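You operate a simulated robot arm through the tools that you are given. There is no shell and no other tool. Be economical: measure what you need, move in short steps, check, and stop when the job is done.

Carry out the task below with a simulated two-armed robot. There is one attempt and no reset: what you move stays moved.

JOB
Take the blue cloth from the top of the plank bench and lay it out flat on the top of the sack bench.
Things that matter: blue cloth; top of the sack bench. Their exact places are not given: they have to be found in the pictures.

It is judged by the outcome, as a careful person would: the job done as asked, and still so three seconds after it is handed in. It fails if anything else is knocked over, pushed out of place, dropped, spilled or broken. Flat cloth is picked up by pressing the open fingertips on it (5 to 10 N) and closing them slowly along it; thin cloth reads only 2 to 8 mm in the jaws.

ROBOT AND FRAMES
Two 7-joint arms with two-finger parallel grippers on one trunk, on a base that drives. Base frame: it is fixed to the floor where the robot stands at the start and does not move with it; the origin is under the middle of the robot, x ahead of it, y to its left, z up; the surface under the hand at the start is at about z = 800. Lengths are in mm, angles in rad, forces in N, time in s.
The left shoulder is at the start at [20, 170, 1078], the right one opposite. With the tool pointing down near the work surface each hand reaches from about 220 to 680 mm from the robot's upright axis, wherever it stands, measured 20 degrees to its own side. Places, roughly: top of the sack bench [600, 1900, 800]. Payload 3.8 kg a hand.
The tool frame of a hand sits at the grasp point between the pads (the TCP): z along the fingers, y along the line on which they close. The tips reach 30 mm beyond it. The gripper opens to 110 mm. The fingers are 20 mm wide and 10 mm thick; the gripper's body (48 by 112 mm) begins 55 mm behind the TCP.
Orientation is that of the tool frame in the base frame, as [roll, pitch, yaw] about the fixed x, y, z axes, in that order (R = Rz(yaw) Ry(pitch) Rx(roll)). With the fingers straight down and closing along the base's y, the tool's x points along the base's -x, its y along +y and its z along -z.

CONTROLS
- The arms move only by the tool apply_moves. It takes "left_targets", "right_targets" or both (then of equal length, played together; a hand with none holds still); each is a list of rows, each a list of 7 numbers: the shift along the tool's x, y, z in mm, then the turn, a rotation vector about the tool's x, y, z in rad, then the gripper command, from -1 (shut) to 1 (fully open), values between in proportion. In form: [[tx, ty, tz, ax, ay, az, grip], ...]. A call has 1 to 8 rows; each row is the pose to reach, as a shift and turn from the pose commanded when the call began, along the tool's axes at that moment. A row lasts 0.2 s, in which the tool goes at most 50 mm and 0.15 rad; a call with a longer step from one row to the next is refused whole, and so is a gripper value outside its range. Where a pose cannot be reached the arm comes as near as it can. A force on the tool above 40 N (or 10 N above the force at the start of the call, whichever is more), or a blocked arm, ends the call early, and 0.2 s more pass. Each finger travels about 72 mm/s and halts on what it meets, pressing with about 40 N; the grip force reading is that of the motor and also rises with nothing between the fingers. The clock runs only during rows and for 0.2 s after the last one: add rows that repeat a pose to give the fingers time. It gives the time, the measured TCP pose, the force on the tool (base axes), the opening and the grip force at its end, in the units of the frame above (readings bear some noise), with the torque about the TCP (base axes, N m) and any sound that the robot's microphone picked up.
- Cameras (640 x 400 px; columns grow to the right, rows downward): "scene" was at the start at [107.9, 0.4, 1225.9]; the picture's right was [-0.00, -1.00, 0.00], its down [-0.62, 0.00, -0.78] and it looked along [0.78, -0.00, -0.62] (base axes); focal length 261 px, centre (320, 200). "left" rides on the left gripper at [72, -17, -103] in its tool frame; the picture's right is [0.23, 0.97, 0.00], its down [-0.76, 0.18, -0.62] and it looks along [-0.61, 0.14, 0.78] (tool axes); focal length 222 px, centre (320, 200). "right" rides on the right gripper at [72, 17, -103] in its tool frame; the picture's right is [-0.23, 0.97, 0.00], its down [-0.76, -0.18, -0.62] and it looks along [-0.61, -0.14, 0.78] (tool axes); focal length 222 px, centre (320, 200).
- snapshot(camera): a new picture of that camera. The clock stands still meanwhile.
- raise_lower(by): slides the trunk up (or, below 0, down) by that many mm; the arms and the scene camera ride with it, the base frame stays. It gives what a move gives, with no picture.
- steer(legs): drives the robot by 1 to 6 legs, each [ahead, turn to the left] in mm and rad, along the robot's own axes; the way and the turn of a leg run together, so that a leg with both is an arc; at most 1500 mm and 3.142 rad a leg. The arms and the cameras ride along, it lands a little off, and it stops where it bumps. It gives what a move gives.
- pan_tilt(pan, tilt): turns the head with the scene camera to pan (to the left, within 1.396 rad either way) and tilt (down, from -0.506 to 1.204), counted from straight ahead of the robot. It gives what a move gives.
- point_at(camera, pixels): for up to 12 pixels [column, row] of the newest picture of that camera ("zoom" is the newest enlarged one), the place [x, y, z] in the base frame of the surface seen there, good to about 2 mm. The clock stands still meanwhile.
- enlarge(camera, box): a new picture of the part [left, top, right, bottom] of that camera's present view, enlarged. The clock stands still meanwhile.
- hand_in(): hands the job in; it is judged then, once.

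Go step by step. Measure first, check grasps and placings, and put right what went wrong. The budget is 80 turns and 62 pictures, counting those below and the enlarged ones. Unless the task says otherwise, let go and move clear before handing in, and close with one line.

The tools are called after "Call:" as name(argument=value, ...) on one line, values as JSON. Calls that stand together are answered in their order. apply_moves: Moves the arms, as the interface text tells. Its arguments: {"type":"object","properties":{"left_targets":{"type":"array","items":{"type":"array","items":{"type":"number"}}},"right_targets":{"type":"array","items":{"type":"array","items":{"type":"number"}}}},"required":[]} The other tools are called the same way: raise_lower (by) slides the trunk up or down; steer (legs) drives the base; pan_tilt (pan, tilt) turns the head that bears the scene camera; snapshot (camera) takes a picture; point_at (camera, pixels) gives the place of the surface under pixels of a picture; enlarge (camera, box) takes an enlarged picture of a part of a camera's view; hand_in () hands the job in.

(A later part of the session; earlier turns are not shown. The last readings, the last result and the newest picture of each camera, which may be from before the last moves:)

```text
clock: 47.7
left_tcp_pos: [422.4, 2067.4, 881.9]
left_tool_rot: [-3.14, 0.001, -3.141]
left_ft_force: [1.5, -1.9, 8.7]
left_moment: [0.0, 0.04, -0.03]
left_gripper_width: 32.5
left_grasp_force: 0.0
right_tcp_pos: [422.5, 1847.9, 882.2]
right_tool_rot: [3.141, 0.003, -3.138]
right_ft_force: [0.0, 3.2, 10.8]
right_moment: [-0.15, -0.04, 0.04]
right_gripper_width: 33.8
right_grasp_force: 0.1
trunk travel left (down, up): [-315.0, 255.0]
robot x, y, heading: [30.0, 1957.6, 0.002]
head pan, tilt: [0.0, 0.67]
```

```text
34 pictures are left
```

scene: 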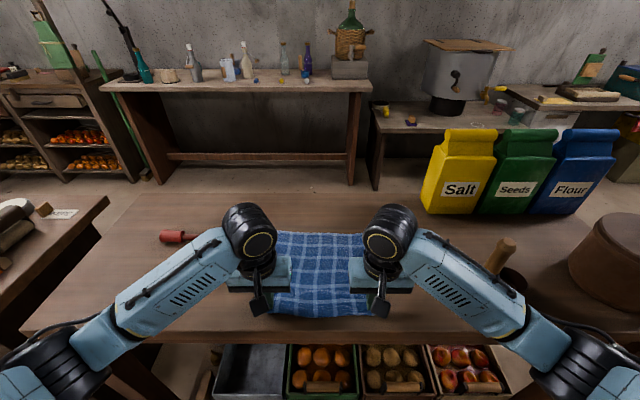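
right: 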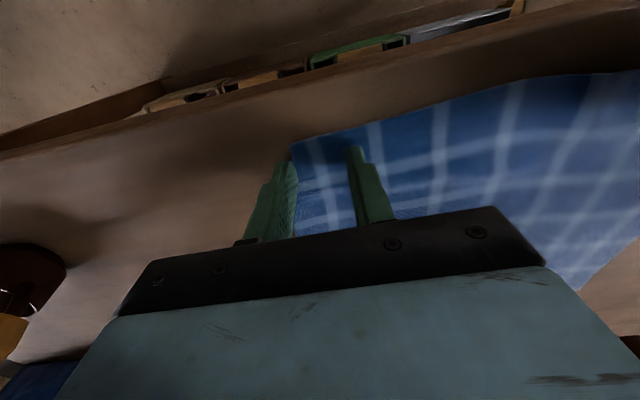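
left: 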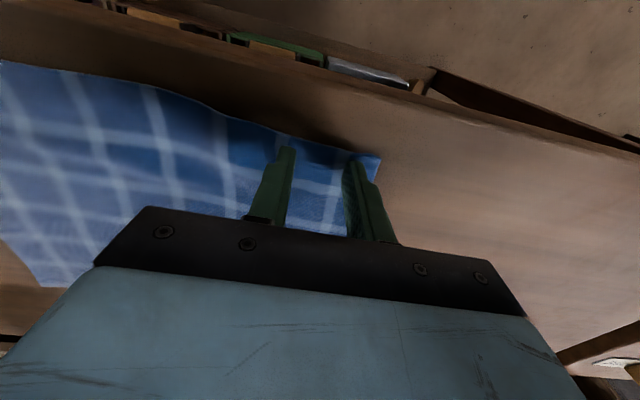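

The folds have opened out again at both corners. I'll lift both hands straight up.

Call:
apply_moves(left_targets=[[0, 0, -10, 0, 0, 0, -0.36], [0, 0, -40, 0, 0, 0, -0.36], [0, 0, -85, 0, 0, 0, -0.36], [0, 0, -130, 0, 0, 0, -0.36], [0, 0, -160, 0, 0, 0, -0.36]], right_targets=[[0, 0, -10, 0, 0, 0, -0.36], [0, 0, -40, 0, 0, 0, -0.36], [0, 0, -85, 0, 0, 0, -0.36], [0, 0, -130, 0, 0, 0, -0.36], [0, 0, -160, 0, 0, 0, -0.36]])

Call:
raise_lower(by=150)

Call:
pan_tilt(pan=0, tilt=0.95)

Call:
snapshot(camera="scene")

```text
clock: 48.9
left_tcp_pos: [421.7, 2066.8, 1040.3]
left_tool_rot: [3.141, -0.002, -3.14]
left_ft_force: [0.0, 0.3, -1.0]
left_moment: [0.01, 0.0, -0.01]
left_gripper_width: 35.5
left_grasp_force: 0.2
right_tcp_pos: [422.3, 1847.3, 1042.2]
right_tool_rot: [-3.14, -0.002, -3.138]
right_ft_force: [0.0, -0.1, -0.4]
right_moment: [0.01, 0.0, -0.02]
right_gripper_width: 35.1
right_grasp_force: 0.0
trunk travel left (down, up): [-315.0, 255.0]
robot x, y, heading: [29.5, 1955.9, -0.0]
head pan, tilt: [0.0, 0.67]
```

```text
clock: 50.6
left_tcp_pos: [422.0, 2066.5, 1189.7]
left_tool_rot: [-3.139, 0.0, -3.141]
left_ft_force: [-0.1, 0.1, 0.1]
left_moment: [0.01, -0.05, -0.01]
left_gripper_width: 35.4
left_grasp_force: 0.0
right_tcp_pos: [421.3, 1848.0, 1191.7]
right_tool_rot: [-3.141, 0.001, -3.139]
right_ft_force: [-0.2, 1.3, -0.4]
right_moment: [0.02, 0.0, 0.0]
right_gripper_width: 35.3
right_grasp_force: 0.0
trunk travel left (down, up): [-465.0, 105.0]
robot x, y, heading: [27.7, 1957.4, 0.006]
head pan, tilt: [0.0, 0.67]
```

```text
clock: 51.4
left_tcp_pos: [421.4, 2066.2, 1189.9]
left_tool_rot: [-3.141, 0.001, -3.14]
left_ft_force: [-0.4, -0.1, -0.4]
left_moment: [0.02, 0.01, 0.01]
left_gripper_width: 35.3
left_grasp_force: 0.0
right_tcp_pos: [421.3, 1849.3, 1191.8]
right_tool_rot: [-3.141, 0.002, -3.14]
right_ft_force: [0.0, -0.8, -0.2]
right_moment: [0.0, -0.03, -0.02]
right_gripper_width: 35.1
right_grasp_force: 0.3
trunk travel left (down, up): [-465.0, 105.0]
robot x, y, heading: [29.4, 1956.5, 0.003]
head pan, tilt: [0.0, 0.949]
```

```text
33 pictures are left
```

scene: 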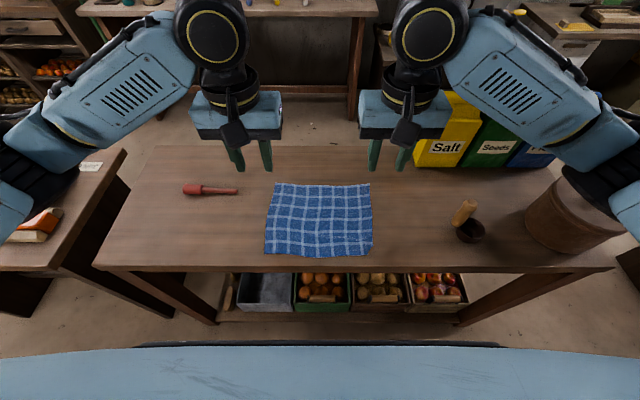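

The cloth lies spread on the sack bench and the ladle, red tool and bags are in place. I'll enlarge it and check its height and corners.

Call:
enlarge(camera="scene", box=[250, 175, 390, 265])

Call:
point_at(camera="scene", pixels=[[275, 185], [368, 186], [371, 249], [267, 251], [320, 184], [318, 256], [320, 220], [270, 220], [370, 220], [300, 245], [345, 245], [362, 252]])

```text
4.44 times, centred on (320, 220) of scene
```

zoom: 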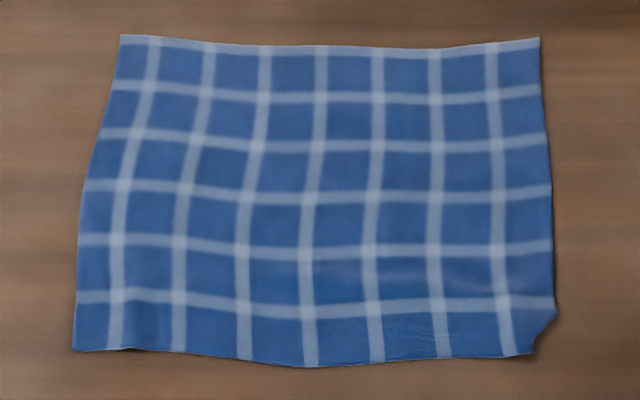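

```text
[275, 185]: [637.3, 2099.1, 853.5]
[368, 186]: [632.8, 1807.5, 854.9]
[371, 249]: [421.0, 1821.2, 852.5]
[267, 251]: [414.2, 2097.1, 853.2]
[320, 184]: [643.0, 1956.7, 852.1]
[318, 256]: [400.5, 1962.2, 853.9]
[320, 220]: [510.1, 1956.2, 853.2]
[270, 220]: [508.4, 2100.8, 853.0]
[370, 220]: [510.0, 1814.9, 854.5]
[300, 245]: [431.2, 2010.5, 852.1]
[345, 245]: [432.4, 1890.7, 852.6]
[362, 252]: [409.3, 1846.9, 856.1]
```

The cloth is flat within about 4 mm, but the near-right corner (zoom (545,335)) seems tucked under slightly. I'll look closer with the right hand camera.

Call:
enlarge(camera="right", box=[200, 40, 440, 190])

Call:
enlarge(camera="scene", box=[345, 232, 385, 257])

```text
2.67 times, centred on (320, 115) of right
```

zoom: 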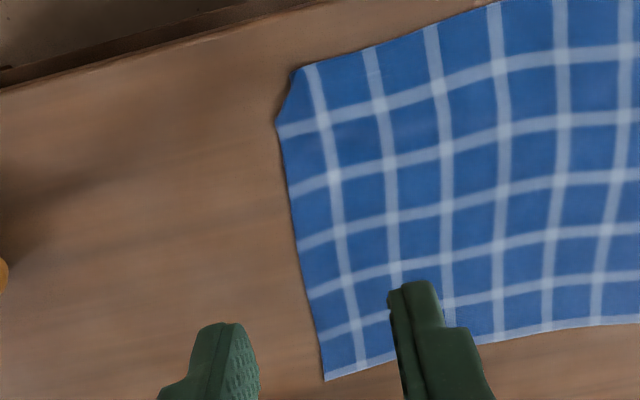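

```text
16.00 times, centred on (365, 244) of scene
```

zoom: 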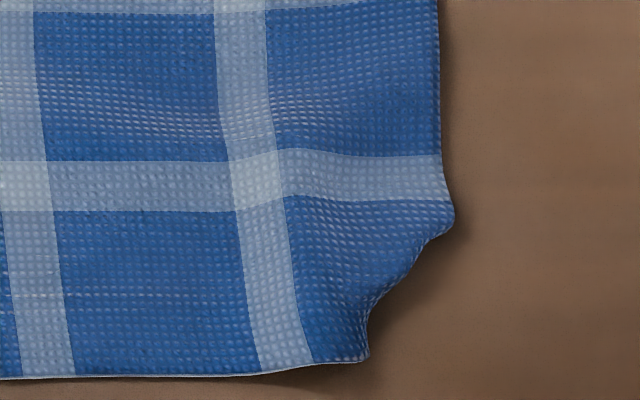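

A ~20 mm triangle of the near-right corner is folded under. I'll pinch just inside it with the right hand, lift a little so the corner drops free, then lay it outward again.

Call:
raise_lower(by=-150)

Call:
apply_moves(right_targets=[[-12, 6, 40, 0, 0, 0, -0.4], [-24, 11, 85, 0, 0, 0, -0.45], [-24, 11, 130, 0, 0, 0, -0.45], [-24, 11, 152, 0, 0, 0, -0.45], [-24, 11, 158, 0, 0, 0, -0.45], [-24, 11, 158, 0, 0, 0, -0.45]])

```text
clock: 53.2
left_tcp_pos: [421.9, 2067.8, 1039.1]
left_tool_rot: [-3.14, 0.0, -3.139]
left_ft_force: [-1.4, 0.7, 0.3]
left_moment: [0.0, 0.02, -0.04]
left_gripper_width: 35.2
left_grasp_force: 0.1
right_tcp_pos: [422.1, 1848.0, 1042.7]
right_tool_rot: [-3.141, -0.001, -3.138]
right_ft_force: [0.1, 0.2, -0.1]
right_moment: [0.03, 0.01, -0.02]
right_gripper_width: 35.1
right_grasp_force: 0.0
trunk travel left (down, up): [-315.0, 255.0]
robot x, y, heading: [27.7, 1961.6, 0.002]
head pan, tilt: [0.0, 0.949]
```

```text
clock: 54.6
left_tcp_pos: [421.8, 2067.2, 1040.3]
left_tool_rot: [-3.138, 0.0, -3.139]
left_ft_force: [0.1, -0.9, 0.4]
left_moment: [-0.01, 0.01, -0.01]
left_gripper_width: 35.1
left_grasp_force: 0.0
right_tcp_pos: [446.0, 1857.5, 883.4]
right_tool_rot: [-3.142, 0.0, -3.139]
right_ft_force: [-0.5, -0.2, 0.1]
right_moment: [-0.01, 0.01, 0.01]
right_gripper_width: 30.3
right_grasp_force: 0.1
trunk travel left (down, up): [-315.0, 255.0]
robot x, y, heading: [24.8, 1957.1, 0.001]
head pan, tilt: [0.0, 0.949]
```

The right tips are just above the cloth at z≈883 with no force yet. I'll press on in small steps.

Call:
apply_moves(right_targets=[[0, 0, 1.2, 0, 0, 0, -0.45], [0, 0, 1.8, 0, 0, 0, -0.45], [0, 0, 1.8, 0, 0, 0, -0.45]])

```text
clock: 55.4
left_tcp_pos: [423.8, 2066.7, 1041.0]
left_tool_rot: [-3.14, 0.0, -3.14]
left_ft_force: [-0.1, -0.5, 0.9]
left_moment: [-0.02, -0.01, -0.02]
left_gripper_width: 35.3
left_grasp_force: 0.1
right_tcp_pos: [446.8, 1857.2, 883.2]
right_tool_rot: [3.141, 0.0, -3.138]
right_ft_force: [-0.2, -0.1, 0.1]
right_moment: [-0.01, -0.02, -0.01]
right_gripper_width: 30.6
right_grasp_force: 0.2
trunk travel left (down, up): [-315.0, 255.0]
robot x, y, heading: [29.9, 1956.7, 0.001]
head pan, tilt: [0.0, 0.949]
```

Still no contact, so 1 mm more.

Call:
apply_moves(right_targets=[[0, 0, 1, 0, 0, 0, -0.45], [0, 0, 1, 0, 0, 0, -0.45]])

```text
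clock: 56.0
left_tcp_pos: [422.4, 2066.2, 1041.1]
left_tool_rot: [-3.14, -0.001, -3.142]
left_ft_force: [0.2, -0.3, -1.0]
left_moment: [-0.01, -0.02, 0.01]
left_gripper_width: 35.1
left_grasp_force: 0.0
right_tcp_pos: [447.2, 1859.6, 881.7]
right_tool_rot: [3.141, 0.0, -3.139]
right_ft_force: [0.5, 0.6, 0.0]
right_moment: [0.02, 0.01, 0.01]
right_gripper_width: 30.3
right_grasp_force: 0.0
trunk travel left (down, up): [-315.0, 255.0]
robot x, y, heading: [26.9, 1952.9, 0.003]
head pan, tilt: [0.0, 0.949]
```

Call:
apply_moves(right_targets=[[0, 0, 0.6, 0, 0, 0, -0.45], [0, 0, 0.9, 0, 0, 0, -0.45], [0, 0, 0.9, 0, 0, 0, -0.45]])

```text
clock: 56.8
left_tcp_pos: [423.2, 2065.9, 1040.6]
left_tool_rot: [-3.14, 0.001, -3.14]
left_ft_force: [-0.5, 0.7, 0.9]
left_moment: [-0.01, 0.01, 0.02]
left_gripper_width: 35.3
left_grasp_force: 0.0
right_tcp_pos: [446.9, 1858.8, 880.9]
right_tool_rot: [3.14, 0.002, -3.137]
right_ft_force: [-1.3, -1.5, 6.3]
right_moment: [-0.02, 0.04, -0.05]
right_gripper_width: 30.4
right_grasp_force: 0.1
trunk travel left (down, up): [-315.0, 255.0]
robot x, y, heading: [25.0, 1954.7, 0.002]
head pan, tilt: [0.0, 0.949]
```

Contact at 6.3 N. Now I'll close slowly.

Call:
apply_moves(right_targets=[[0, 0, 0.2, 0, 0, 0, -0.55], [0, 0, 0.2, 0, 0, 0, -0.65], [0, 0, 0.2, 0, 0, 0, -0.75], [0, 0, 0.2, 0, 0, 0, -0.85], [0, 0, 0.2, 0, 0, 0, -1], [0, 0, 0.2, 0, 0, 0, -1], [0, 0, 0.2, 0, 0, 0, -1]])

Call:
apply_moves(right_targets=[[0, 0, -15, 0, 0, 0, -1], [4, -4, -30, 0, 0, 0, -1], [8, -8, -45, 0, 0, 0, -1], [8, -8, -45, 0, 0, 0, -1]])

Call:
snapshot(camera="right")

Call:
snapshot(camera="scene")

```text
clock: 58.4
left_tcp_pos: [423.0, 2067.3, 1039.9]
left_tool_rot: [-3.14, 0.001, -3.139]
left_ft_force: [-0.2, 0.0, 0.2]
left_moment: [0.03, 0.0, 0.0]
left_gripper_width: 35.2
left_grasp_force: 0.1
right_tcp_pos: [447.0, 1859.2, 882.4]
right_tool_rot: [3.141, 0.002, -3.137]
right_ft_force: [1.2, 2.2, 15.7]
right_moment: [0.03, -0.04, 0.0]
right_gripper_width: 1.8
right_grasp_force: 40.2
trunk travel left (down, up): [-315.0, 255.0]
robot x, y, heading: [28.1, 1959.9, 0.007]
head pan, tilt: [0.0, 0.949]
```

```text
clock: 59.4
left_tcp_pos: [423.6, 2066.8, 1039.7]
left_tool_rot: [-3.14, 0.002, -3.139]
left_ft_force: [0.1, -0.2, -0.2]
left_moment: [0.02, 0.0, -0.04]
left_gripper_width: 35.4
left_grasp_force: 0.1
right_tcp_pos: [437.6, 1851.1, 925.8]
right_tool_rot: [3.141, -0.001, -3.137]
right_ft_force: [-0.4, -0.2, 0.1]
right_moment: [-0.02, 0.0, -0.02]
right_gripper_width: 1.7
right_grasp_force: 40.2
trunk travel left (down, up): [-315.0, 255.0]
robot x, y, heading: [26.6, 1959.8, 0.005]
head pan, tilt: [0.0, 0.949]
```

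```text
29 pictures are left
```

right: 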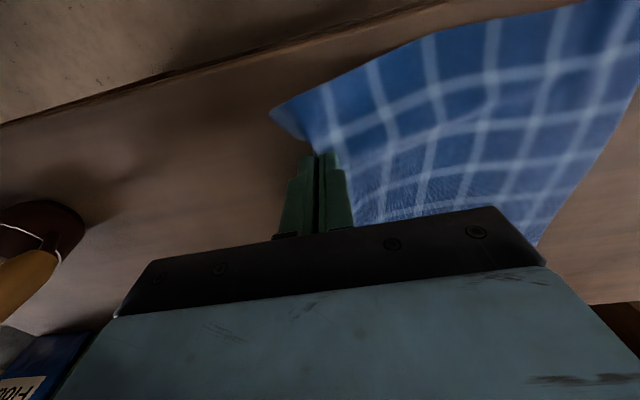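

```text
28 pictures are left
```

scene: 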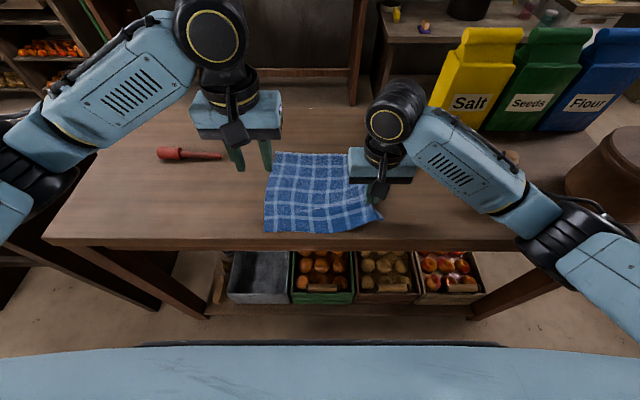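

The corner has dropped free (right pixel (270,108)). I'll go slightly outward while lowering, then move inward on touchdown so the corner trails outward.

Call:
apply_moves(right_targets=[[5, -8, 10, 0, 0, 0, -1], [8, -12, 20, 0, 0, 0, -1], [6, -9, 29, 0, 0, 0, -1], [3, -5, 36, 0, 0, 0, -1], [0, -1, 41, 0, 0, 0, -1], [-1, 0, 43, 0, 0, 0, -1], [-1, 0, 43, 0, 0, 0, -1]])

Call:
enlarge(camera="right", box=[200, 60, 440, 210])

```text
clock: 61.0
left_tcp_pos: [422.2, 2066.8, 1040.8]
left_tool_rot: [-3.138, 0.001, -3.139]
left_ft_force: [0.0, 0.3, 0.1]
left_moment: [-0.02, 0.01, 0.04]
left_gripper_width: 35.1
left_grasp_force: 0.2
right_tcp_pos: [438.9, 1852.0, 883.2]
right_tool_rot: [-3.141, 0.0, -3.137]
right_ft_force: [-0.4, -0.5, 1.3]
right_moment: [-0.01, 0.04, -0.01]
right_gripper_width: 1.7
right_grasp_force: 39.8
trunk travel left (down, up): [-315.0, 255.0]
robot x, y, heading: [26.7, 1959.7, 0.004]
head pan, tilt: [0.0, 0.949]
```

```text
2.67 times, centred on (320, 135) of right
```

zoom: 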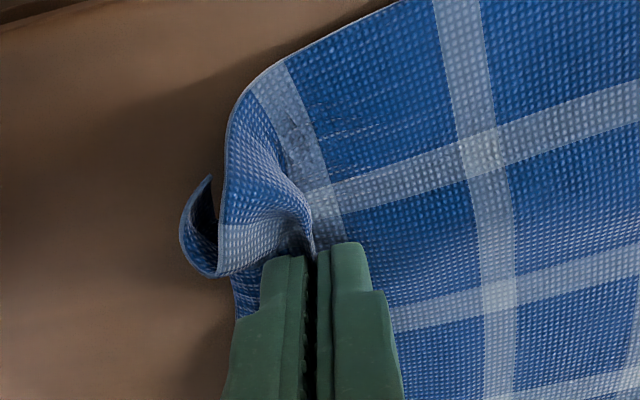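

The corner curled under again (zoom (200,230)) because the inward motion was too small. I'll lift it until it hangs free and lower again with a larger inward move (about 25 mm each way), then smooth out the slack afterwards.

Call:
apply_moves(right_targets=[[0, 0, -20, 0, 0, 0, -1], [4, -5, -45, 0, 0, 0, -1], [10, -12, -60, 0, 0, 0, -1], [10, -12, -60, 0, 0, 0, -1], [14, -16, -48, 0, 0, 0, -1], [16, -18, -38, 0, 0, 0, -1], [16, -18, -38, 0, 0, 0, -1]])

Call:
enlarge(camera="right", box=[200, 60, 440, 210])

```text
clock: 62.6
left_tcp_pos: [422.7, 2065.9, 1039.6]
left_tool_rot: [-3.14, -0.001, -3.14]
left_ft_force: [-0.4, 0.3, -0.3]
left_moment: [-0.03, -0.03, -0.01]
left_gripper_width: 35.3
left_grasp_force: 0.1
right_tcp_pos: [422.2, 1833.4, 919.3]
right_tool_rot: [3.139, -0.002, -3.138]
right_ft_force: [0.2, 0.5, -0.3]
right_moment: [-0.05, -0.01, -0.01]
right_gripper_width: 1.9
right_grasp_force: 39.9
trunk travel left (down, up): [-315.0, 255.0]
robot x, y, heading: [30.1, 1954.7, 0.003]
head pan, tilt: [0.0, 0.949]
```

```text
2.67 times, centred on (320, 135) of right
```

zoom: 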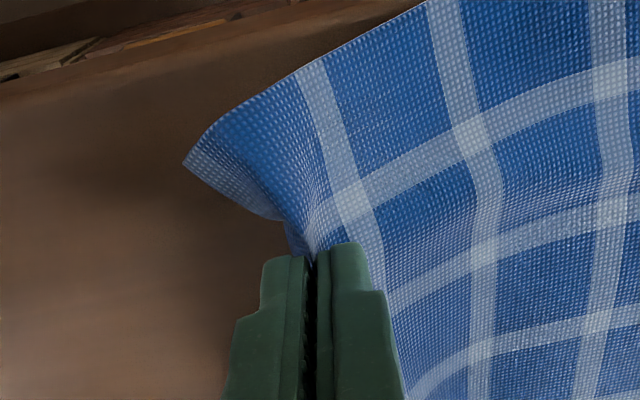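

The corner now points outward. I'll lower while moving inward.

Call:
apply_moves(right_targets=[[-3, 3, 6, 0, 0, 0, -1], [-8, 8, 13, 0, 0, 0, -1], [-14, 14, 20, 0, 0, 0, -1], [-20, 20, 27, 0, 0, 0, -1], [-25, 25, 32, 0, 0, 0, -1], [-28, 28, 36, 0, 0, 0, -1], [-28, 28, 36, 0, 0, 0, -1]])

Call:
enlarge(camera="right", box=[200, 60, 440, 210])

```text
clock: 64.2
left_tcp_pos: [422.3, 2066.2, 1040.5]
left_tool_rot: [-3.14, 0.0, -3.141]
left_ft_force: [0.2, 0.6, 0.6]
left_moment: [0.0, -0.01, 0.02]
left_gripper_width: 34.9
left_grasp_force: 0.1
right_tcp_pos: [451.6, 1861.9, 885.3]
right_tool_rot: [-3.14, 0.001, -3.138]
right_ft_force: [0.1, -0.4, 1.9]
right_moment: [-0.05, -0.01, 0.0]
right_gripper_width: 2.2
right_grasp_force: 40.2
trunk travel left (down, up): [-315.0, 255.0]
robot x, y, heading: [29.9, 1959.2, 0.002]
head pan, tilt: [0.0, 0.949]
```

```text
2.67 times, centred on (320, 135) of right
```

zoom: 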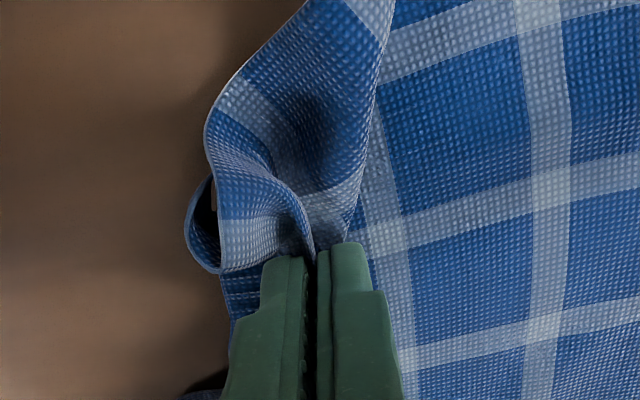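

Lowering makes it curl under each time. I'll lift back to the earlier pose, where the corner hung outward just above the surface, and release there so it falls open.

Call:
apply_moves(right_targets=[[0, 0, -25, 0, 0, 0, -1], [6, -6, -60, 0, 0, 0, -1], [20, -20, -65, 0, 0, 0, -1], [28, -28, -50, 0, 0, 0, -1], [30, -30, -34, 0, 0, 0, -1], [30, -30, -34, 0, 0, 0, -1], [30, -30, -34, 0, 0, 0, -0.2], [30, -30, -34, 0, 0, 0, -0.2]])

Call:
enlarge(camera="right", box=[200, 60, 440, 210])

```text
clock: 66.0
left_tcp_pos: [421.2, 2067.1, 1040.2]
left_tool_rot: [-3.14, 0.0, -3.139]
left_ft_force: [-0.7, 0.2, -0.4]
left_moment: [0.02, 0.03, 0.0]
left_gripper_width: 35.2
left_grasp_force: 0.1
right_tcp_pos: [420.0, 1831.3, 917.9]
right_tool_rot: [-3.141, 0.0, -3.138]
right_ft_force: [0.1, 0.3, 0.0]
right_moment: [-0.01, -0.01, 0.01]
right_gripper_width: 44.1
right_grasp_force: 0.2
trunk travel left (down, up): [-315.0, 255.0]
robot x, y, heading: [25.8, 1955.4, 0.002]
head pan, tilt: [0.0, 0.949]
```

```text
2.67 times, centred on (320, 135) of right
```

zoom: 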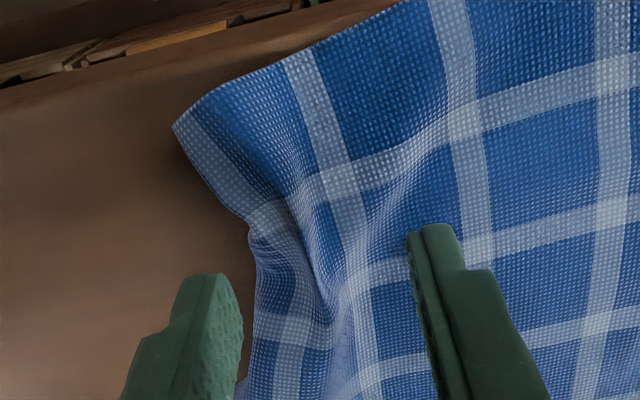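

The corner fell outward and looks open. I'll raise the right hand and check.

Call:
apply_moves(right_targets=[[0, 0, -30, 0, 0, 0, -0.2], [0, 0, -70, 0, 0, 0, -0.2], [0, 0, -115, 0, 0, 0, -0.2], [0, 0, -120, 0, 0, 0, -0.2]])

Call:
snapshot(camera="right")

Call:
enlarge(camera="scene", box=[240, 140, 400, 240])

```text
clock: 67.0
left_tcp_pos: [423.2, 2068.3, 1040.6]
left_tool_rot: [-3.14, 0.001, -3.141]
left_ft_force: [-0.1, 0.0, 0.5]
left_moment: [0.0, -0.01, -0.01]
left_gripper_width: 35.0
left_grasp_force: 0.0
right_tcp_pos: [420.7, 1831.4, 1039.9]
right_tool_rot: [3.14, 0.001, -3.139]
right_ft_force: [0.7, -0.1, 0.3]
right_moment: [-0.01, 0.05, -0.03]
right_gripper_width: 44.2
right_grasp_force: 0.1
trunk travel left (down, up): [-315.0, 255.0]
robot x, y, heading: [28.4, 1958.7, 0.004]
head pan, tilt: [0.0, 0.949]
```

```text
23 pictures are left
```

right: 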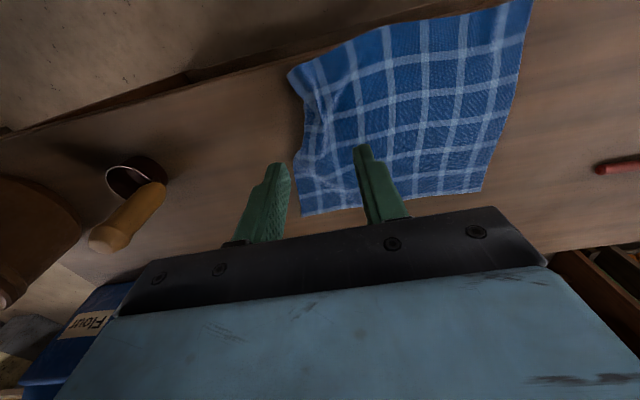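

```text
4.00 times, centred on (320, 190) of scene
```

zoom: 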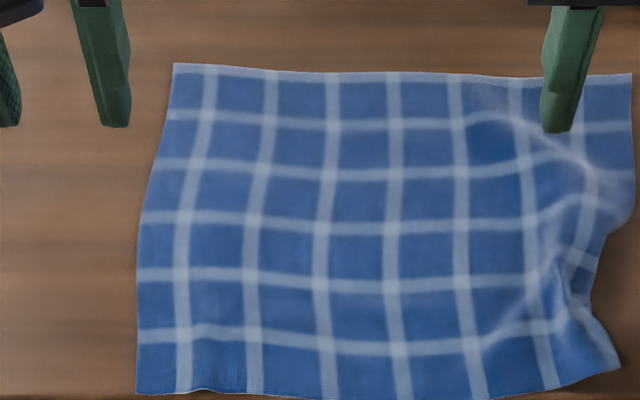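

The corner is now open; a wrinkle is left along the right edge (zoom (585,280)). I'll measure it so I can smooth it outward with a pressed fingertip.

Call:
point_at(camera="zoom", pixels=[[618, 368], [590, 290], [600, 250], [633, 200], [630, 80], [575, 305], [560, 270], [570, 330], [540, 330], [555, 240], [600, 175], [585, 265]])

```text
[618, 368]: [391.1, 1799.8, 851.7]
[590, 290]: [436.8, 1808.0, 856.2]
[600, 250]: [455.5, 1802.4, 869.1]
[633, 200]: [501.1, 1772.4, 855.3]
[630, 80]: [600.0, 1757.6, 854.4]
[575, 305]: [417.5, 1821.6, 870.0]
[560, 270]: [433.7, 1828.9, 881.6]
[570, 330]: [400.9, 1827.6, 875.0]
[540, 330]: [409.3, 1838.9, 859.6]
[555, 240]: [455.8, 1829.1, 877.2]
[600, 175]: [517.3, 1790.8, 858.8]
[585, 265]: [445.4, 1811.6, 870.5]
```

A ridge about 25 mm high runs along y≈1829 from x 400 to 517. I'll close the right fingers, press just outside the ridge at (455,1815) and drag outward.

Call:
apply_moves(right_targets=[[-15, -6, 40, 0, 0, 0, -0.6], [-30, -12, 85, 0, 0, 0, -1], [-34, -15, 125, 0, 0, 0, -1], [-34, -17, 150, 0, 0, 0, -1], [-34, -17, 157, 0, 0, 0, -1], [-34, -17, 159, 0, 0, 0, -1], [-34, -17, 159, 0, 0, 0, -1]])

```text
clock: 68.6
left_tcp_pos: [420.9, 2066.7, 1041.6]
left_tool_rot: [-3.138, 0.002, -3.138]
left_ft_force: [0.4, 0.1, 1.7]
left_moment: [0.01, -0.01, -0.01]
left_gripper_width: 35.3
left_grasp_force: 0.2
right_tcp_pos: [456.1, 1814.2, 881.4]
right_tool_rot: [3.14, 0.007, -3.136]
right_ft_force: [0.4, -0.9, 31.2]
right_moment: [-0.08, 0.07, 0.04]
right_gripper_width: 0.0
right_grasp_force: 37.5
trunk travel left (down, up): [-315.0, 255.0]
robot x, y, heading: [27.4, 1957.2, 0.001]
head pan, tilt: [0.0, 0.949]
```

The press reads 31 N, which is too firm. I'll back off 1.7 mm and look before dragging.

Call:
apply_moves(right_targets=[[0, 0, -1.7, 0, 0, 0, -1], [0, 0, -1.7, 0, 0, 0, -1]])

Call:
enlarge(camera="right", box=[160, 30, 480, 230])

```text
clock: 69.2
left_tcp_pos: [421.6, 2066.8, 1040.4]
left_tool_rot: [-3.139, 0.0, -3.139]
left_ft_force: [-0.7, -0.1, -0.4]
left_moment: [-0.01, -0.03, 0.02]
left_gripper_width: 35.1
left_grasp_force: 0.0
right_tcp_pos: [454.4, 1813.8, 883.5]
right_tool_rot: [3.141, 0.004, -3.139]
right_ft_force: [2.6, 1.6, 24.8]
right_moment: [-0.02, -0.04, 0.0]
right_gripper_width: 0.0
right_grasp_force: 37.7
trunk travel left (down, up): [-315.0, 255.0]
robot x, y, heading: [28.0, 1960.0, 0.006]
head pan, tilt: [0.0, 0.949]
```

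```text
2.00 times, centred on (320, 130) of right
```

zoom: 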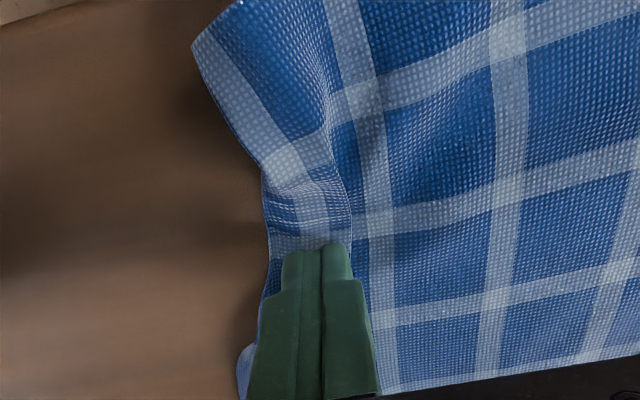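

The fingertip is on the cloth just inside the right edge. I'll drag outward 22 mm with a slightly lighter press.

Call:
apply_moves(right_targets=[[0, -3, -0.9, 0, 0, 0, -1], [0, -8, -0.9, 0, 0, 0, -1], [0, -13, -0.9, 0, 0, 0, -1], [0, -18, -0.9, 0, 0, 0, -1], [0, -23, -0.9, 0, 0, 0, -1], [0, -23, -0.9, 0, 0, 0, -1]])

Call:
enlarge(camera="right", box=[160, 30, 480, 230])

```text
clock: 70.6
left_tcp_pos: [423.2, 2067.0, 1040.2]
left_tool_rot: [-3.139, -0.001, -3.139]
left_ft_force: [0.2, -0.1, -0.7]
left_moment: [-0.03, -0.02, 0.0]
left_gripper_width: 35.3
left_grasp_force: 0.1
right_tcp_pos: [454.6, 1789.9, 882.1]
right_tool_rot: [-3.141, 0.0, -3.139]
right_ft_force: [-0.3, 2.1, 7.7]
right_moment: [0.02, 0.01, 0.01]
right_gripper_width: 0.0
right_grasp_force: 37.7
trunk travel left (down, up): [-315.0, 255.0]
robot x, y, heading: [27.0, 1957.9, 0.005]
head pan, tilt: [0.0, 0.949]
```

```text
2.00 times, centred on (320, 130) of right
```

zoom: 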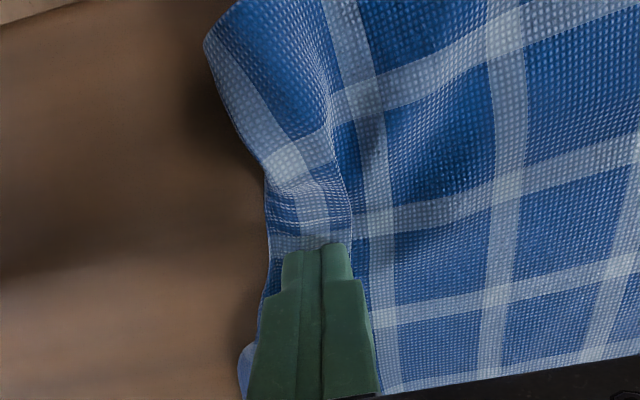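

The whole cloth slid along with the finger, so it needs to be held. I'll press the left fingertips onto the cloth at about (450,1980) as an anchor.

Call:
apply_moves(left_targets=[[-10, -30, 35, 0, 0, 0, -0.7], [-20, -60, 80, 0, 0, 0, -1], [-28, -87, 120, 0, 0, 0, -1], [-28, -87, 145, 0, 0, 0, -1], [-28, -87, 154, 0, 0, 0, -1], [-28, -87, 157.5, 0, 0, 0, -1], [-28, -87, 158.5, 0, 0, 0, -1], [-28, -87, 158.5, 0, 0, 0, -1]])

```text
refused: row 2 steps farther than a row can; nothing moved
```

Call:
apply_moves(left_targets=[[-8, -25, 30, 0, 0, 0, -0.7], [-15, -50, 65, 0, 0, 0, -1], [-22, -75, 100, 0, 0, 0, -1], [-28, -87, 135, 0, 0, 0, -1], [-28, -87, 152, 0, 0, 0, -1], [-28, -87, 157.5, 0, 0, 0, -1], [-28, -87, 158.5, 0, 0, 0, -1], [-28, -87, 158.5, 0, 0, 0, -1]])

```text
clock: 72.4
left_tcp_pos: [450.5, 1979.9, 882.5]
left_tool_rot: [-3.14, 0.0, 3.141]
left_ft_force: [-0.1, 0.0, -0.5]
left_moment: [0.01, -0.03, -0.01]
left_gripper_width: 0.0
left_grasp_force: 37.8
right_tcp_pos: [456.3, 1790.9, 882.1]
right_tool_rot: [-3.141, 0.0, -3.139]
right_ft_force: [-0.7, -0.7, 2.5]
right_moment: [-0.03, 0.06, -0.05]
right_gripper_width: 0.1
right_grasp_force: 38.0
trunk travel left (down, up): [-315.0, 255.0]
robot x, y, heading: [27.9, 1953.2, 0.007]
head pan, tilt: [0.0, 0.949]
```

Left isn't touching yet and right reads 2.5 N. I'll press the left firmer than the right.

Call:
apply_moves(left_targets=[[0, 0, 1.5, 0, 0, 0, -1], [0, 0, 2.6, 0, 0, 0, -1], [0, 0, 2.6, 0, 0, 0, -1]], right_targets=[[0, 0, 0.3, 0, 0, 0, -1], [0, 0, 0.5, 0, 0, 0, -1], [0, 0, 0.5, 0, 0, 0, -1]])

```text
clock: 73.2
left_tcp_pos: [451.0, 1979.2, 880.2]
left_tool_rot: [-3.138, 0.003, -3.139]
left_ft_force: [1.2, 3.7, 18.9]
left_moment: [0.12, -0.03, 0.0]
left_gripper_width: 0.0
left_grasp_force: 37.2
right_tcp_pos: [455.2, 1791.9, 883.6]
right_tool_rot: [-3.141, 0.0, -3.137]
right_ft_force: [1.1, 0.6, 2.7]
right_moment: [-0.01, -0.02, -0.02]
right_gripper_width: 0.3
right_grasp_force: 37.6
trunk travel left (down, up): [-315.0, 255.0]
robot x, y, heading: [29.4, 1955.1, 0.001]
head pan, tilt: [0.0, 0.949]
```

Left anchors at 19 N. Now I'll drag the right 25 mm outward with about 1 mm more press.

Call:
apply_moves(left_targets=[[0, 0, 0, 0, 0, 0, -1], [0, 0, 0, 0, 0, 0, -1], [0, 0, 0, 0, 0, 0, -1], [0, 0, 0, 0, 0, 0, -1], [0, 0, 0, 0, 0, 0, -1], [0, 0, 0, 0, 0, 0, -1], [0, 0, 0, 0, 0, 0, -1]], right_targets=[[0, 0, 0.8, 0, 0, 0, -1], [0, -4, 0.8, 0, 0, 0, -1], [0, -9, 0.8, 0, 0, 0, -1], [0, -14, 0.8, 0, 0, 0, -1], [0, -19, 0.8, 0, 0, 0, -1], [0, -25, 0.8, 0, 0, 0, -1], [0, -25, 0.8, 0, 0, 0, -1]])

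Call:
enlarge(camera="right", box=[160, 30, 480, 230])

```text
clock: 74.8
left_tcp_pos: [450.8, 1979.5, 880.2]
left_tool_rot: [-3.137, 0.002, -3.139]
left_ft_force: [6.1, 0.1, 27.6]
left_moment: [0.03, -0.1, 0.02]
left_gripper_width: 0.0
left_grasp_force: 37.8
right_tcp_pos: [454.3, 1766.5, 882.4]
right_tool_rot: [3.141, 0.001, -3.137]
right_ft_force: [0.3, 5.1, 7.1]
right_moment: [0.12, 0.03, -0.04]
right_gripper_width: 0.1
right_grasp_force: 38.0
trunk travel left (down, up): [-315.0, 255.0]
robot x, y, heading: [25.6, 1953.7, 0.004]
head pan, tilt: [0.0, 0.949]
```

```text
2.00 times, centred on (320, 130) of right
```

zoom: 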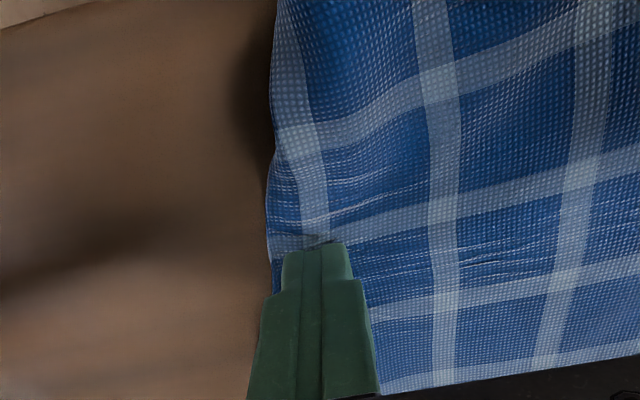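

The ridge is smoothed and the right edge is straight. I'll lift both hands straight up, raise the trunk and check.

Call:
apply_moves(left_targets=[[0, 0, -10, 0, 0, 0, -1], [0, 0, -40, 0, 0, 0, -1], [0, 0, -85, 0, 0, 0, -1], [0, 0, -130, 0, 0, 0, -1], [0, 40, -150, 0, 0, 0, -1], [0, 80, -160, 0, 0, 0, -1]], right_targets=[[0, 0, -10, 0, 0, 0, -1], [0, 0, -40, 0, 0, 0, -1], [0, 0, -85, 0, 0, 0, -1], [0, 0, -130, 0, 0, 0, -1], [0, 0, -160, 0, 0, 0, -1], [0, 0, -160, 0, 0, 0, -1]])

Call:
raise_lower(by=150)

Call:
snapshot(camera="scene")

Call:
enlarge(camera="scene", box=[250, 165, 410, 265])

```text
clock: 76.2
left_tcp_pos: [446.9, 2061.1, 1042.1]
left_tool_rot: [-3.14, 0.0, -3.14]
left_ft_force: [0.4, -0.1, -0.2]
left_moment: [-0.04, -0.04, -0.02]
left_gripper_width: 0.0
left_grasp_force: 38.3
right_tcp_pos: [454.2, 1764.0, 1040.8]
right_tool_rot: [3.139, 0.0, -3.137]
right_ft_force: [0.1, 0.1, -0.4]
right_moment: [0.02, 0.0, 0.02]
right_gripper_width: 0.0
right_grasp_force: 37.1
trunk travel left (down, up): [-315.0, 255.0]
robot x, y, heading: [27.3, 1956.7, 0.001]
head pan, tilt: [0.0, 0.949]
```

```text
clock: 77.9
left_tcp_pos: [448.3, 2061.0, 1192.7]
left_tool_rot: [-3.137, 0.0, -3.14]
left_ft_force: [0.6, -0.6, -0.7]
left_moment: [0.01, 0.02, -0.02]
left_gripper_width: 0.1
left_grasp_force: 37.9
right_tcp_pos: [454.5, 1764.2, 1191.5]
right_tool_rot: [-3.14, -0.001, -3.139]
right_ft_force: [-0.1, 0.1, -0.2]
right_moment: [0.0, 0.0, -0.02]
right_gripper_width: 0.0
right_grasp_force: 38.0
trunk travel left (down, up): [-465.0, 105.0]
robot x, y, heading: [29.7, 1958.7, 0.008]
head pan, tilt: [0.0, 0.949]
```

```text
18 pictures are left
```

scene: 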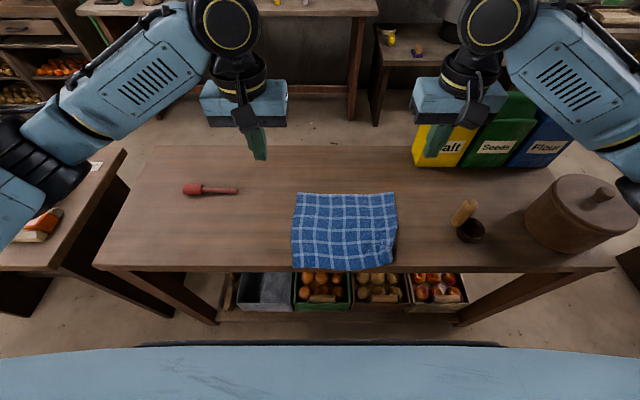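

```text
4.00 times, centred on (330, 215) of scene
```

zoom: 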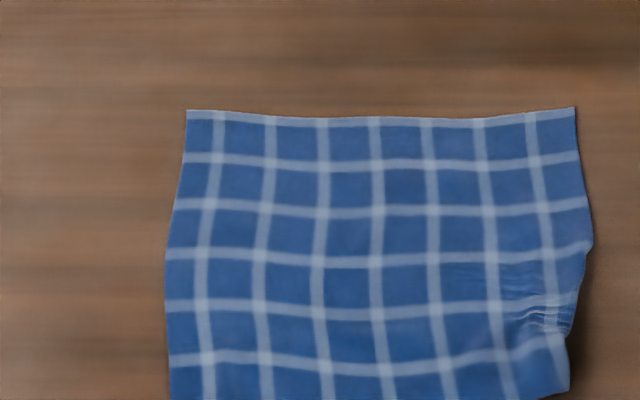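

The cloth has crept toward me: its near edge (row 268) is close to the bench edge (row 270). I'll measure.

Call:
enlarge(camera="scene", box=[270, 205, 430, 305])

Call:
point_at(camera="scene", pixels=[[293, 265], [320, 267], [350, 267], [385, 264], [391, 262], [393, 248], [396, 230], [395, 193], [298, 194], [280, 270], [388, 243], [330, 240]])

```text
4.00 times, centred on (350, 255) of scene
```

zoom: 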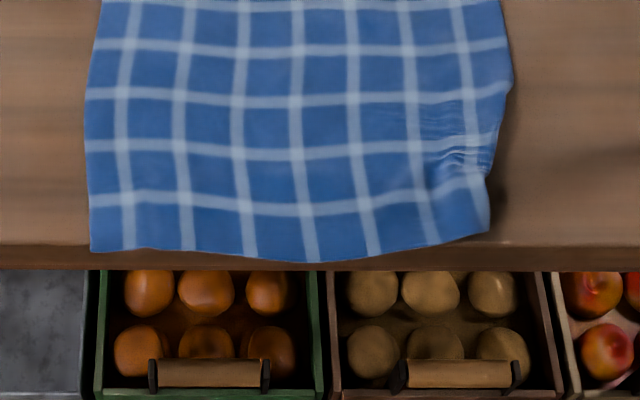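

```text
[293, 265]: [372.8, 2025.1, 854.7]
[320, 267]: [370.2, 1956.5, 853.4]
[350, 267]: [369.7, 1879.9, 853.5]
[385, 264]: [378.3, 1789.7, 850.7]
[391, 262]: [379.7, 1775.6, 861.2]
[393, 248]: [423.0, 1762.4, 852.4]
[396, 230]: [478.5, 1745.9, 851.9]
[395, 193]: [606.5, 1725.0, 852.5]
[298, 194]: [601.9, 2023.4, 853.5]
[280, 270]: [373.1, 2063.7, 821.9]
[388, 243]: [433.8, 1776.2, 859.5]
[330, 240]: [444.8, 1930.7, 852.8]
```

The near edge overhangs the bench edge by about 5 mm. I'll press both fingertips near the far edge and slide the cloth away from me, which also tensions the wrinkles out.

Call:
raise_lower(by=-160)

Call:
apply_moves(left_targets=[[-35, -20, 5, 0, 0, 0, -1], [-70, -45, 20, 0, 0, 0, -1], [-100, -70, 45, 0, 0, 0, -1], [-120, -76, 85, 0, 0, 0, -1], [-120, -76, 125, 0, 0, 0, -1], [-120, -76, 141, 0, 0, 0, -1], [-120, -76, 145, 0, 0, 0, -1], [-120, -76, 145, 0, 0, 0, -1]], right_targets=[[-35, 2, 5, 0, 0, 0, -1], [-70, 4, 20, 0, 0, 0, -1], [-100, 6, 45, 0, 0, 0, -1], [-116, 6, 85, 0, 0, 0, -1], [-116, 6, 125, 0, 0, 0, -1], [-116, 6, 141, 0, 0, 0, -1], [-116, 6, 145, 0, 0, 0, -1], [-116, 6, 145, 0, 0, 0, -1]])

```text
clock: 79.7
left_tcp_pos: [447.8, 2060.8, 1030.6]
left_tool_rot: [-3.139, 0.001, -3.14]
left_ft_force: [-0.2, 0.3, 0.4]
left_moment: [0.01, 0.01, 0.0]
left_gripper_width: 0.4
left_grasp_force: 37.6
right_tcp_pos: [454.8, 1765.1, 1031.7]
right_tool_rot: [3.141, 0.0, -3.137]
right_ft_force: [-0.2, 0.5, 0.2]
right_moment: [-0.02, -0.02, -0.03]
right_gripper_width: 0.1
right_grasp_force: 37.5
trunk travel left (down, up): [-305.0, 265.0]
robot x, y, heading: [31.3, 1954.7, 0.006]
head pan, tilt: [0.0, 0.949]
```

```text
clock: 81.5
left_tcp_pos: [567.7, 1983.5, 884.6]
left_tool_rot: [-3.14, 0.0, -3.14]
left_ft_force: [0.2, -0.3, -0.3]
left_moment: [-0.02, -0.01, 0.0]
left_gripper_width: 0.0
left_grasp_force: 37.4
right_tcp_pos: [573.0, 1770.7, 885.4]
right_tool_rot: [-3.141, 0.0, -3.137]
right_ft_force: [0.3, 0.3, 0.4]
right_moment: [-0.02, -0.02, 0.02]
right_gripper_width: 0.0
right_grasp_force: 37.4
trunk travel left (down, up): [-305.0, 265.0]
robot x, y, heading: [27.1, 1952.7, 0.002]
head pan, tilt: [0.0, 0.949]
```

Both tips hover about 3 mm above the surface. I'll press down gently.

Call:
apply_moves(left_targets=[[0, 0, 2, 0, 0, 0, -1], [0, 0, 3.3, 0, 0, 0, -1], [0, 0, 3.3, 0, 0, 0, -1]], right_targets=[[0, 0, 2, 0, 0, 0, -1], [0, 0, 3.6, 0, 0, 0, -1], [0, 0, 3.6, 0, 0, 0, -1]])

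```text
clock: 82.3
left_tcp_pos: [567.4, 1984.2, 882.3]
left_tool_rot: [-3.139, -0.001, -3.14]
left_ft_force: [0.3, 0.0, -0.2]
left_moment: [0.03, -0.01, 0.01]
left_gripper_width: 0.2
left_grasp_force: 38.1
right_tcp_pos: [570.8, 1771.3, 883.6]
right_tool_rot: [-3.14, 0.001, -3.138]
right_ft_force: [-0.5, -0.3, 0.0]
right_moment: [-0.02, -0.01, 0.0]
right_gripper_width: 0.0
right_grasp_force: 37.7
trunk travel left (down, up): [-305.0, 265.0]
robot x, y, heading: [26.1, 1958.7, 0.001]
head pan, tilt: [0.0, 0.949]
```

Call:
apply_moves(left_targets=[[0, 0, 1, 0, 0, 0, -1], [0, 0, 1.6, 0, 0, 0, -1], [0, 0, 1.6, 0, 0, 0, -1]], right_targets=[[0, 0, 1, 0, 0, 0, -1], [0, 0, 1.8, 0, 0, 0, -1], [0, 0, 1.8, 0, 0, 0, -1]])

```text
clock: 83.1
left_tcp_pos: [567.0, 1984.0, 882.2]
left_tool_rot: [-3.139, -0.001, -3.141]
left_ft_force: [0.8, -0.2, 1.8]
left_moment: [-0.01, -0.05, 0.01]
left_gripper_width: 0.0
left_grasp_force: 37.9
right_tcp_pos: [571.9, 1771.5, 880.9]
right_tool_rot: [-3.141, 0.002, -3.138]
right_ft_force: [-0.6, -0.4, 4.1]
right_moment: [-0.03, -0.01, -0.03]
right_gripper_width: 0.0
right_grasp_force: 38.0
trunk travel left (down, up): [-305.0, 265.0]
robot x, y, heading: [25.7, 1958.0, -0.0]
head pan, tilt: [0.0, 0.949]
```

Light contact on both. I'll press slightly more and slide 60 mm ahead and 20 mm left.

Call:
apply_moves(left_targets=[[0, 0, 0.9, 0, 0, 0, -1], [-8, 3, 0.9, 0, 0, 0, -1], [-18, 6, 0.9, 0, 0, 0, -1], [-28, 10, 0.9, 0, 0, 0, -1], [-38, 14, 0.9, 0, 0, 0, -1], [-48, 18, 0.9, 0, 0, 0, -1], [-58, 22, 0.9, 0, 0, 0, -1], [-58, 22, 0.9, 0, 0, 0, -1]], right_targets=[[0, 0, 0.5, 0, 0, 0, -1], [-8, 3, 0.5, 0, 0, 0, -1], [-18, 6, 0.5, 0, 0, 0, -1], [-28, 9, 0.5, 0, 0, 0, -1], [-38, 12, 0.5, 0, 0, 0, -1], [-48, 15, 0.5, 0, 0, 0, -1], [-58, 18, 0.5, 0, 0, 0, -1], [-58, 18, 0.5, 0, 0, 0, -1]])

Call:
snapshot(camera="scene")

```text
clock: 84.9
left_tcp_pos: [624.8, 2007.1, 881.9]
left_tool_rot: [-3.137, 0.004, 3.141]
left_ft_force: [-0.8, -2.0, 4.1]
left_moment: [-0.02, 0.01, -0.02]
left_gripper_width: 0.0
left_grasp_force: 38.2
right_tcp_pos: [627.7, 1789.6, 881.1]
right_tool_rot: [3.142, 0.003, -3.138]
right_ft_force: [-1.3, 0.9, 3.7]
right_moment: [0.0, 0.04, -0.03]
right_gripper_width: 0.2
right_grasp_force: 37.7
trunk travel left (down, up): [-305.0, 265.0]
robot x, y, heading: [25.5, 1957.5, 0.0]
head pan, tilt: [0.0, 0.949]
```

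```text
15 pictures are left
```

scene: 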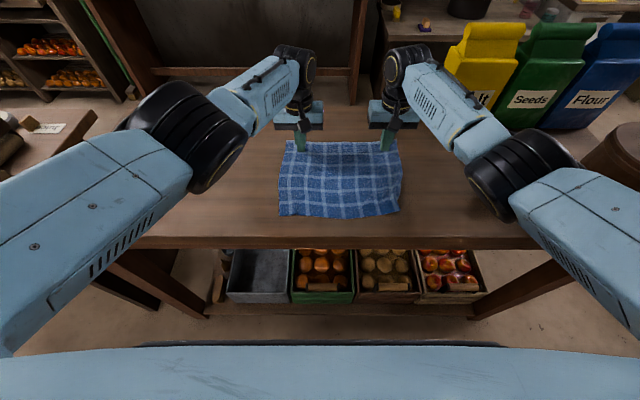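

The cloth slid with the fingers and is well inside the bench now. I'll lift straight up and inspect.

Call:
apply_moves(left_targets=[[0, 0, -10, 0, 0, 0, -1], [0, 0, -35, 0, 0, 0, -1], [0, 0, -70, 0, 0, 0, -1], [20, 10, -110, 0, 0, 0, -1], [60, 30, -130, 0, 0, 0, -1]], right_targets=[[0, 0, -10, 0, 0, 0, -1], [0, 0, -35, 0, 0, 0, -1], [0, 0, -70, 0, 0, 0, -1], [20, 0, -110, 0, 0, 0, -1], [60, 0, -130, 0, 0, 0, -1]])

Call:
raise_lower(by=160)

Call:
snapshot(camera="scene")

Call:
enlarge(camera="scene", box=[250, 165, 410, 265])

```text
clock: 86.1
left_tcp_pos: [563.0, 2035.3, 1011.3]
left_tool_rot: [3.141, -0.001, -3.137]
left_ft_force: [-0.8, 0.0, 0.6]
left_moment: [-0.01, -0.05, -0.04]
left_gripper_width: 0.0
left_grasp_force: 37.0
right_tcp_pos: [566.4, 1791.5, 1012.4]
right_tool_rot: [-3.141, 0.001, -3.138]
right_ft_force: [-0.2, 1.0, 0.0]
right_moment: [-0.01, -0.04, 0.0]
right_gripper_width: 0.1
right_grasp_force: 37.7
trunk travel left (down, up): [-305.0, 265.0]
robot x, y, heading: [27.8, 1952.8, 0.002]
head pan, tilt: [0.0, 0.949]
```

```text
clock: 88.0
left_tcp_pos: [565.3, 2033.7, 1171.4]
left_tool_rot: [-3.139, -0.002, -3.139]
left_ft_force: [-0.5, 0.1, 0.2]
left_moment: [-0.01, -0.01, 0.0]
left_gripper_width: 0.0
left_grasp_force: 38.1
right_tcp_pos: [567.8, 1791.6, 1170.0]
right_tool_rot: [3.14, 0.0, -3.137]
right_ft_force: [0.1, -0.5, 0.4]
right_moment: [0.01, 0.0, -0.02]
right_gripper_width: 0.0
right_grasp_force: 37.5
trunk travel left (down, up): [-465.0, 105.0]
robot x, y, heading: [30.5, 1954.9, 0.007]
head pan, tilt: [0.0, 0.949]
```

```text
14 pictures are left
```

scene: 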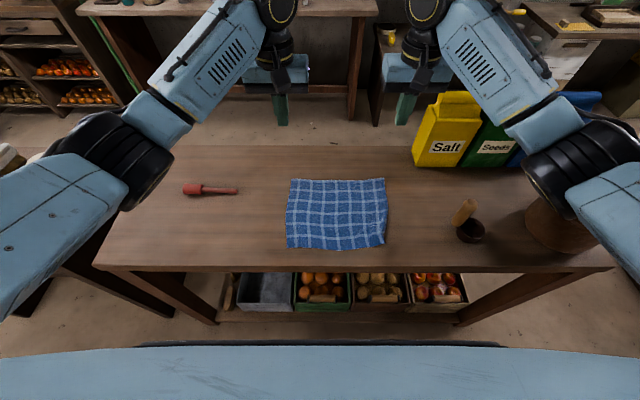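

```text
4.00 times, centred on (330, 215) of scene
```

zoom: 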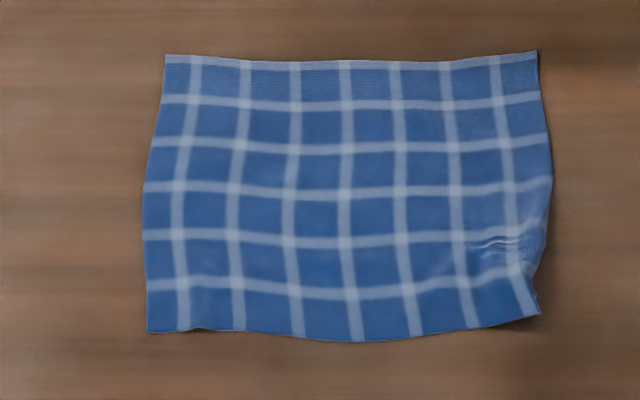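

Call:
point_at(camera="zoom", pixels=[[150, 330], [360, 338], [535, 312], [530, 280], [548, 240], [495, 243], [510, 265], [470, 265], [525, 300], [535, 58], [170, 60], [400, 200]])

Call:
enlarge(camera="scene", box=[355, 215, 403, 245])

```text
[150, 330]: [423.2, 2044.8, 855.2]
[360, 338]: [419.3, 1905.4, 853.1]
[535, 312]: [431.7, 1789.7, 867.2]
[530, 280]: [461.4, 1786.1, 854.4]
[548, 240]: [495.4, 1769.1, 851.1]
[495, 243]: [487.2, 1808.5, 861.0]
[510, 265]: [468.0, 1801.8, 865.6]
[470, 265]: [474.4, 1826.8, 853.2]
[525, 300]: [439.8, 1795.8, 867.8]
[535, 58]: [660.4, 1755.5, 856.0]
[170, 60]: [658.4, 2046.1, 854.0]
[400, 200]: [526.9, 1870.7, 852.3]
```

```text
13.33 times, centred on (379, 230) of scene
```

zoom: 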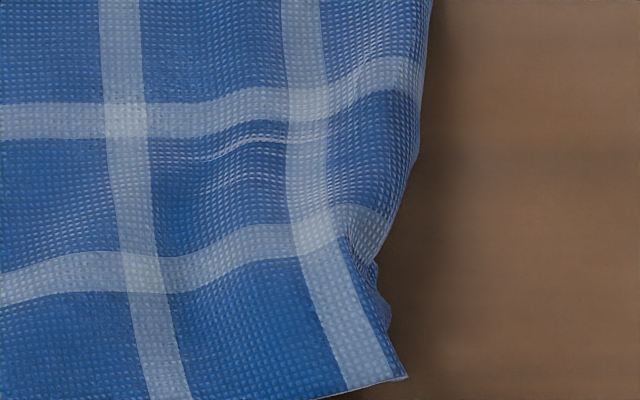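

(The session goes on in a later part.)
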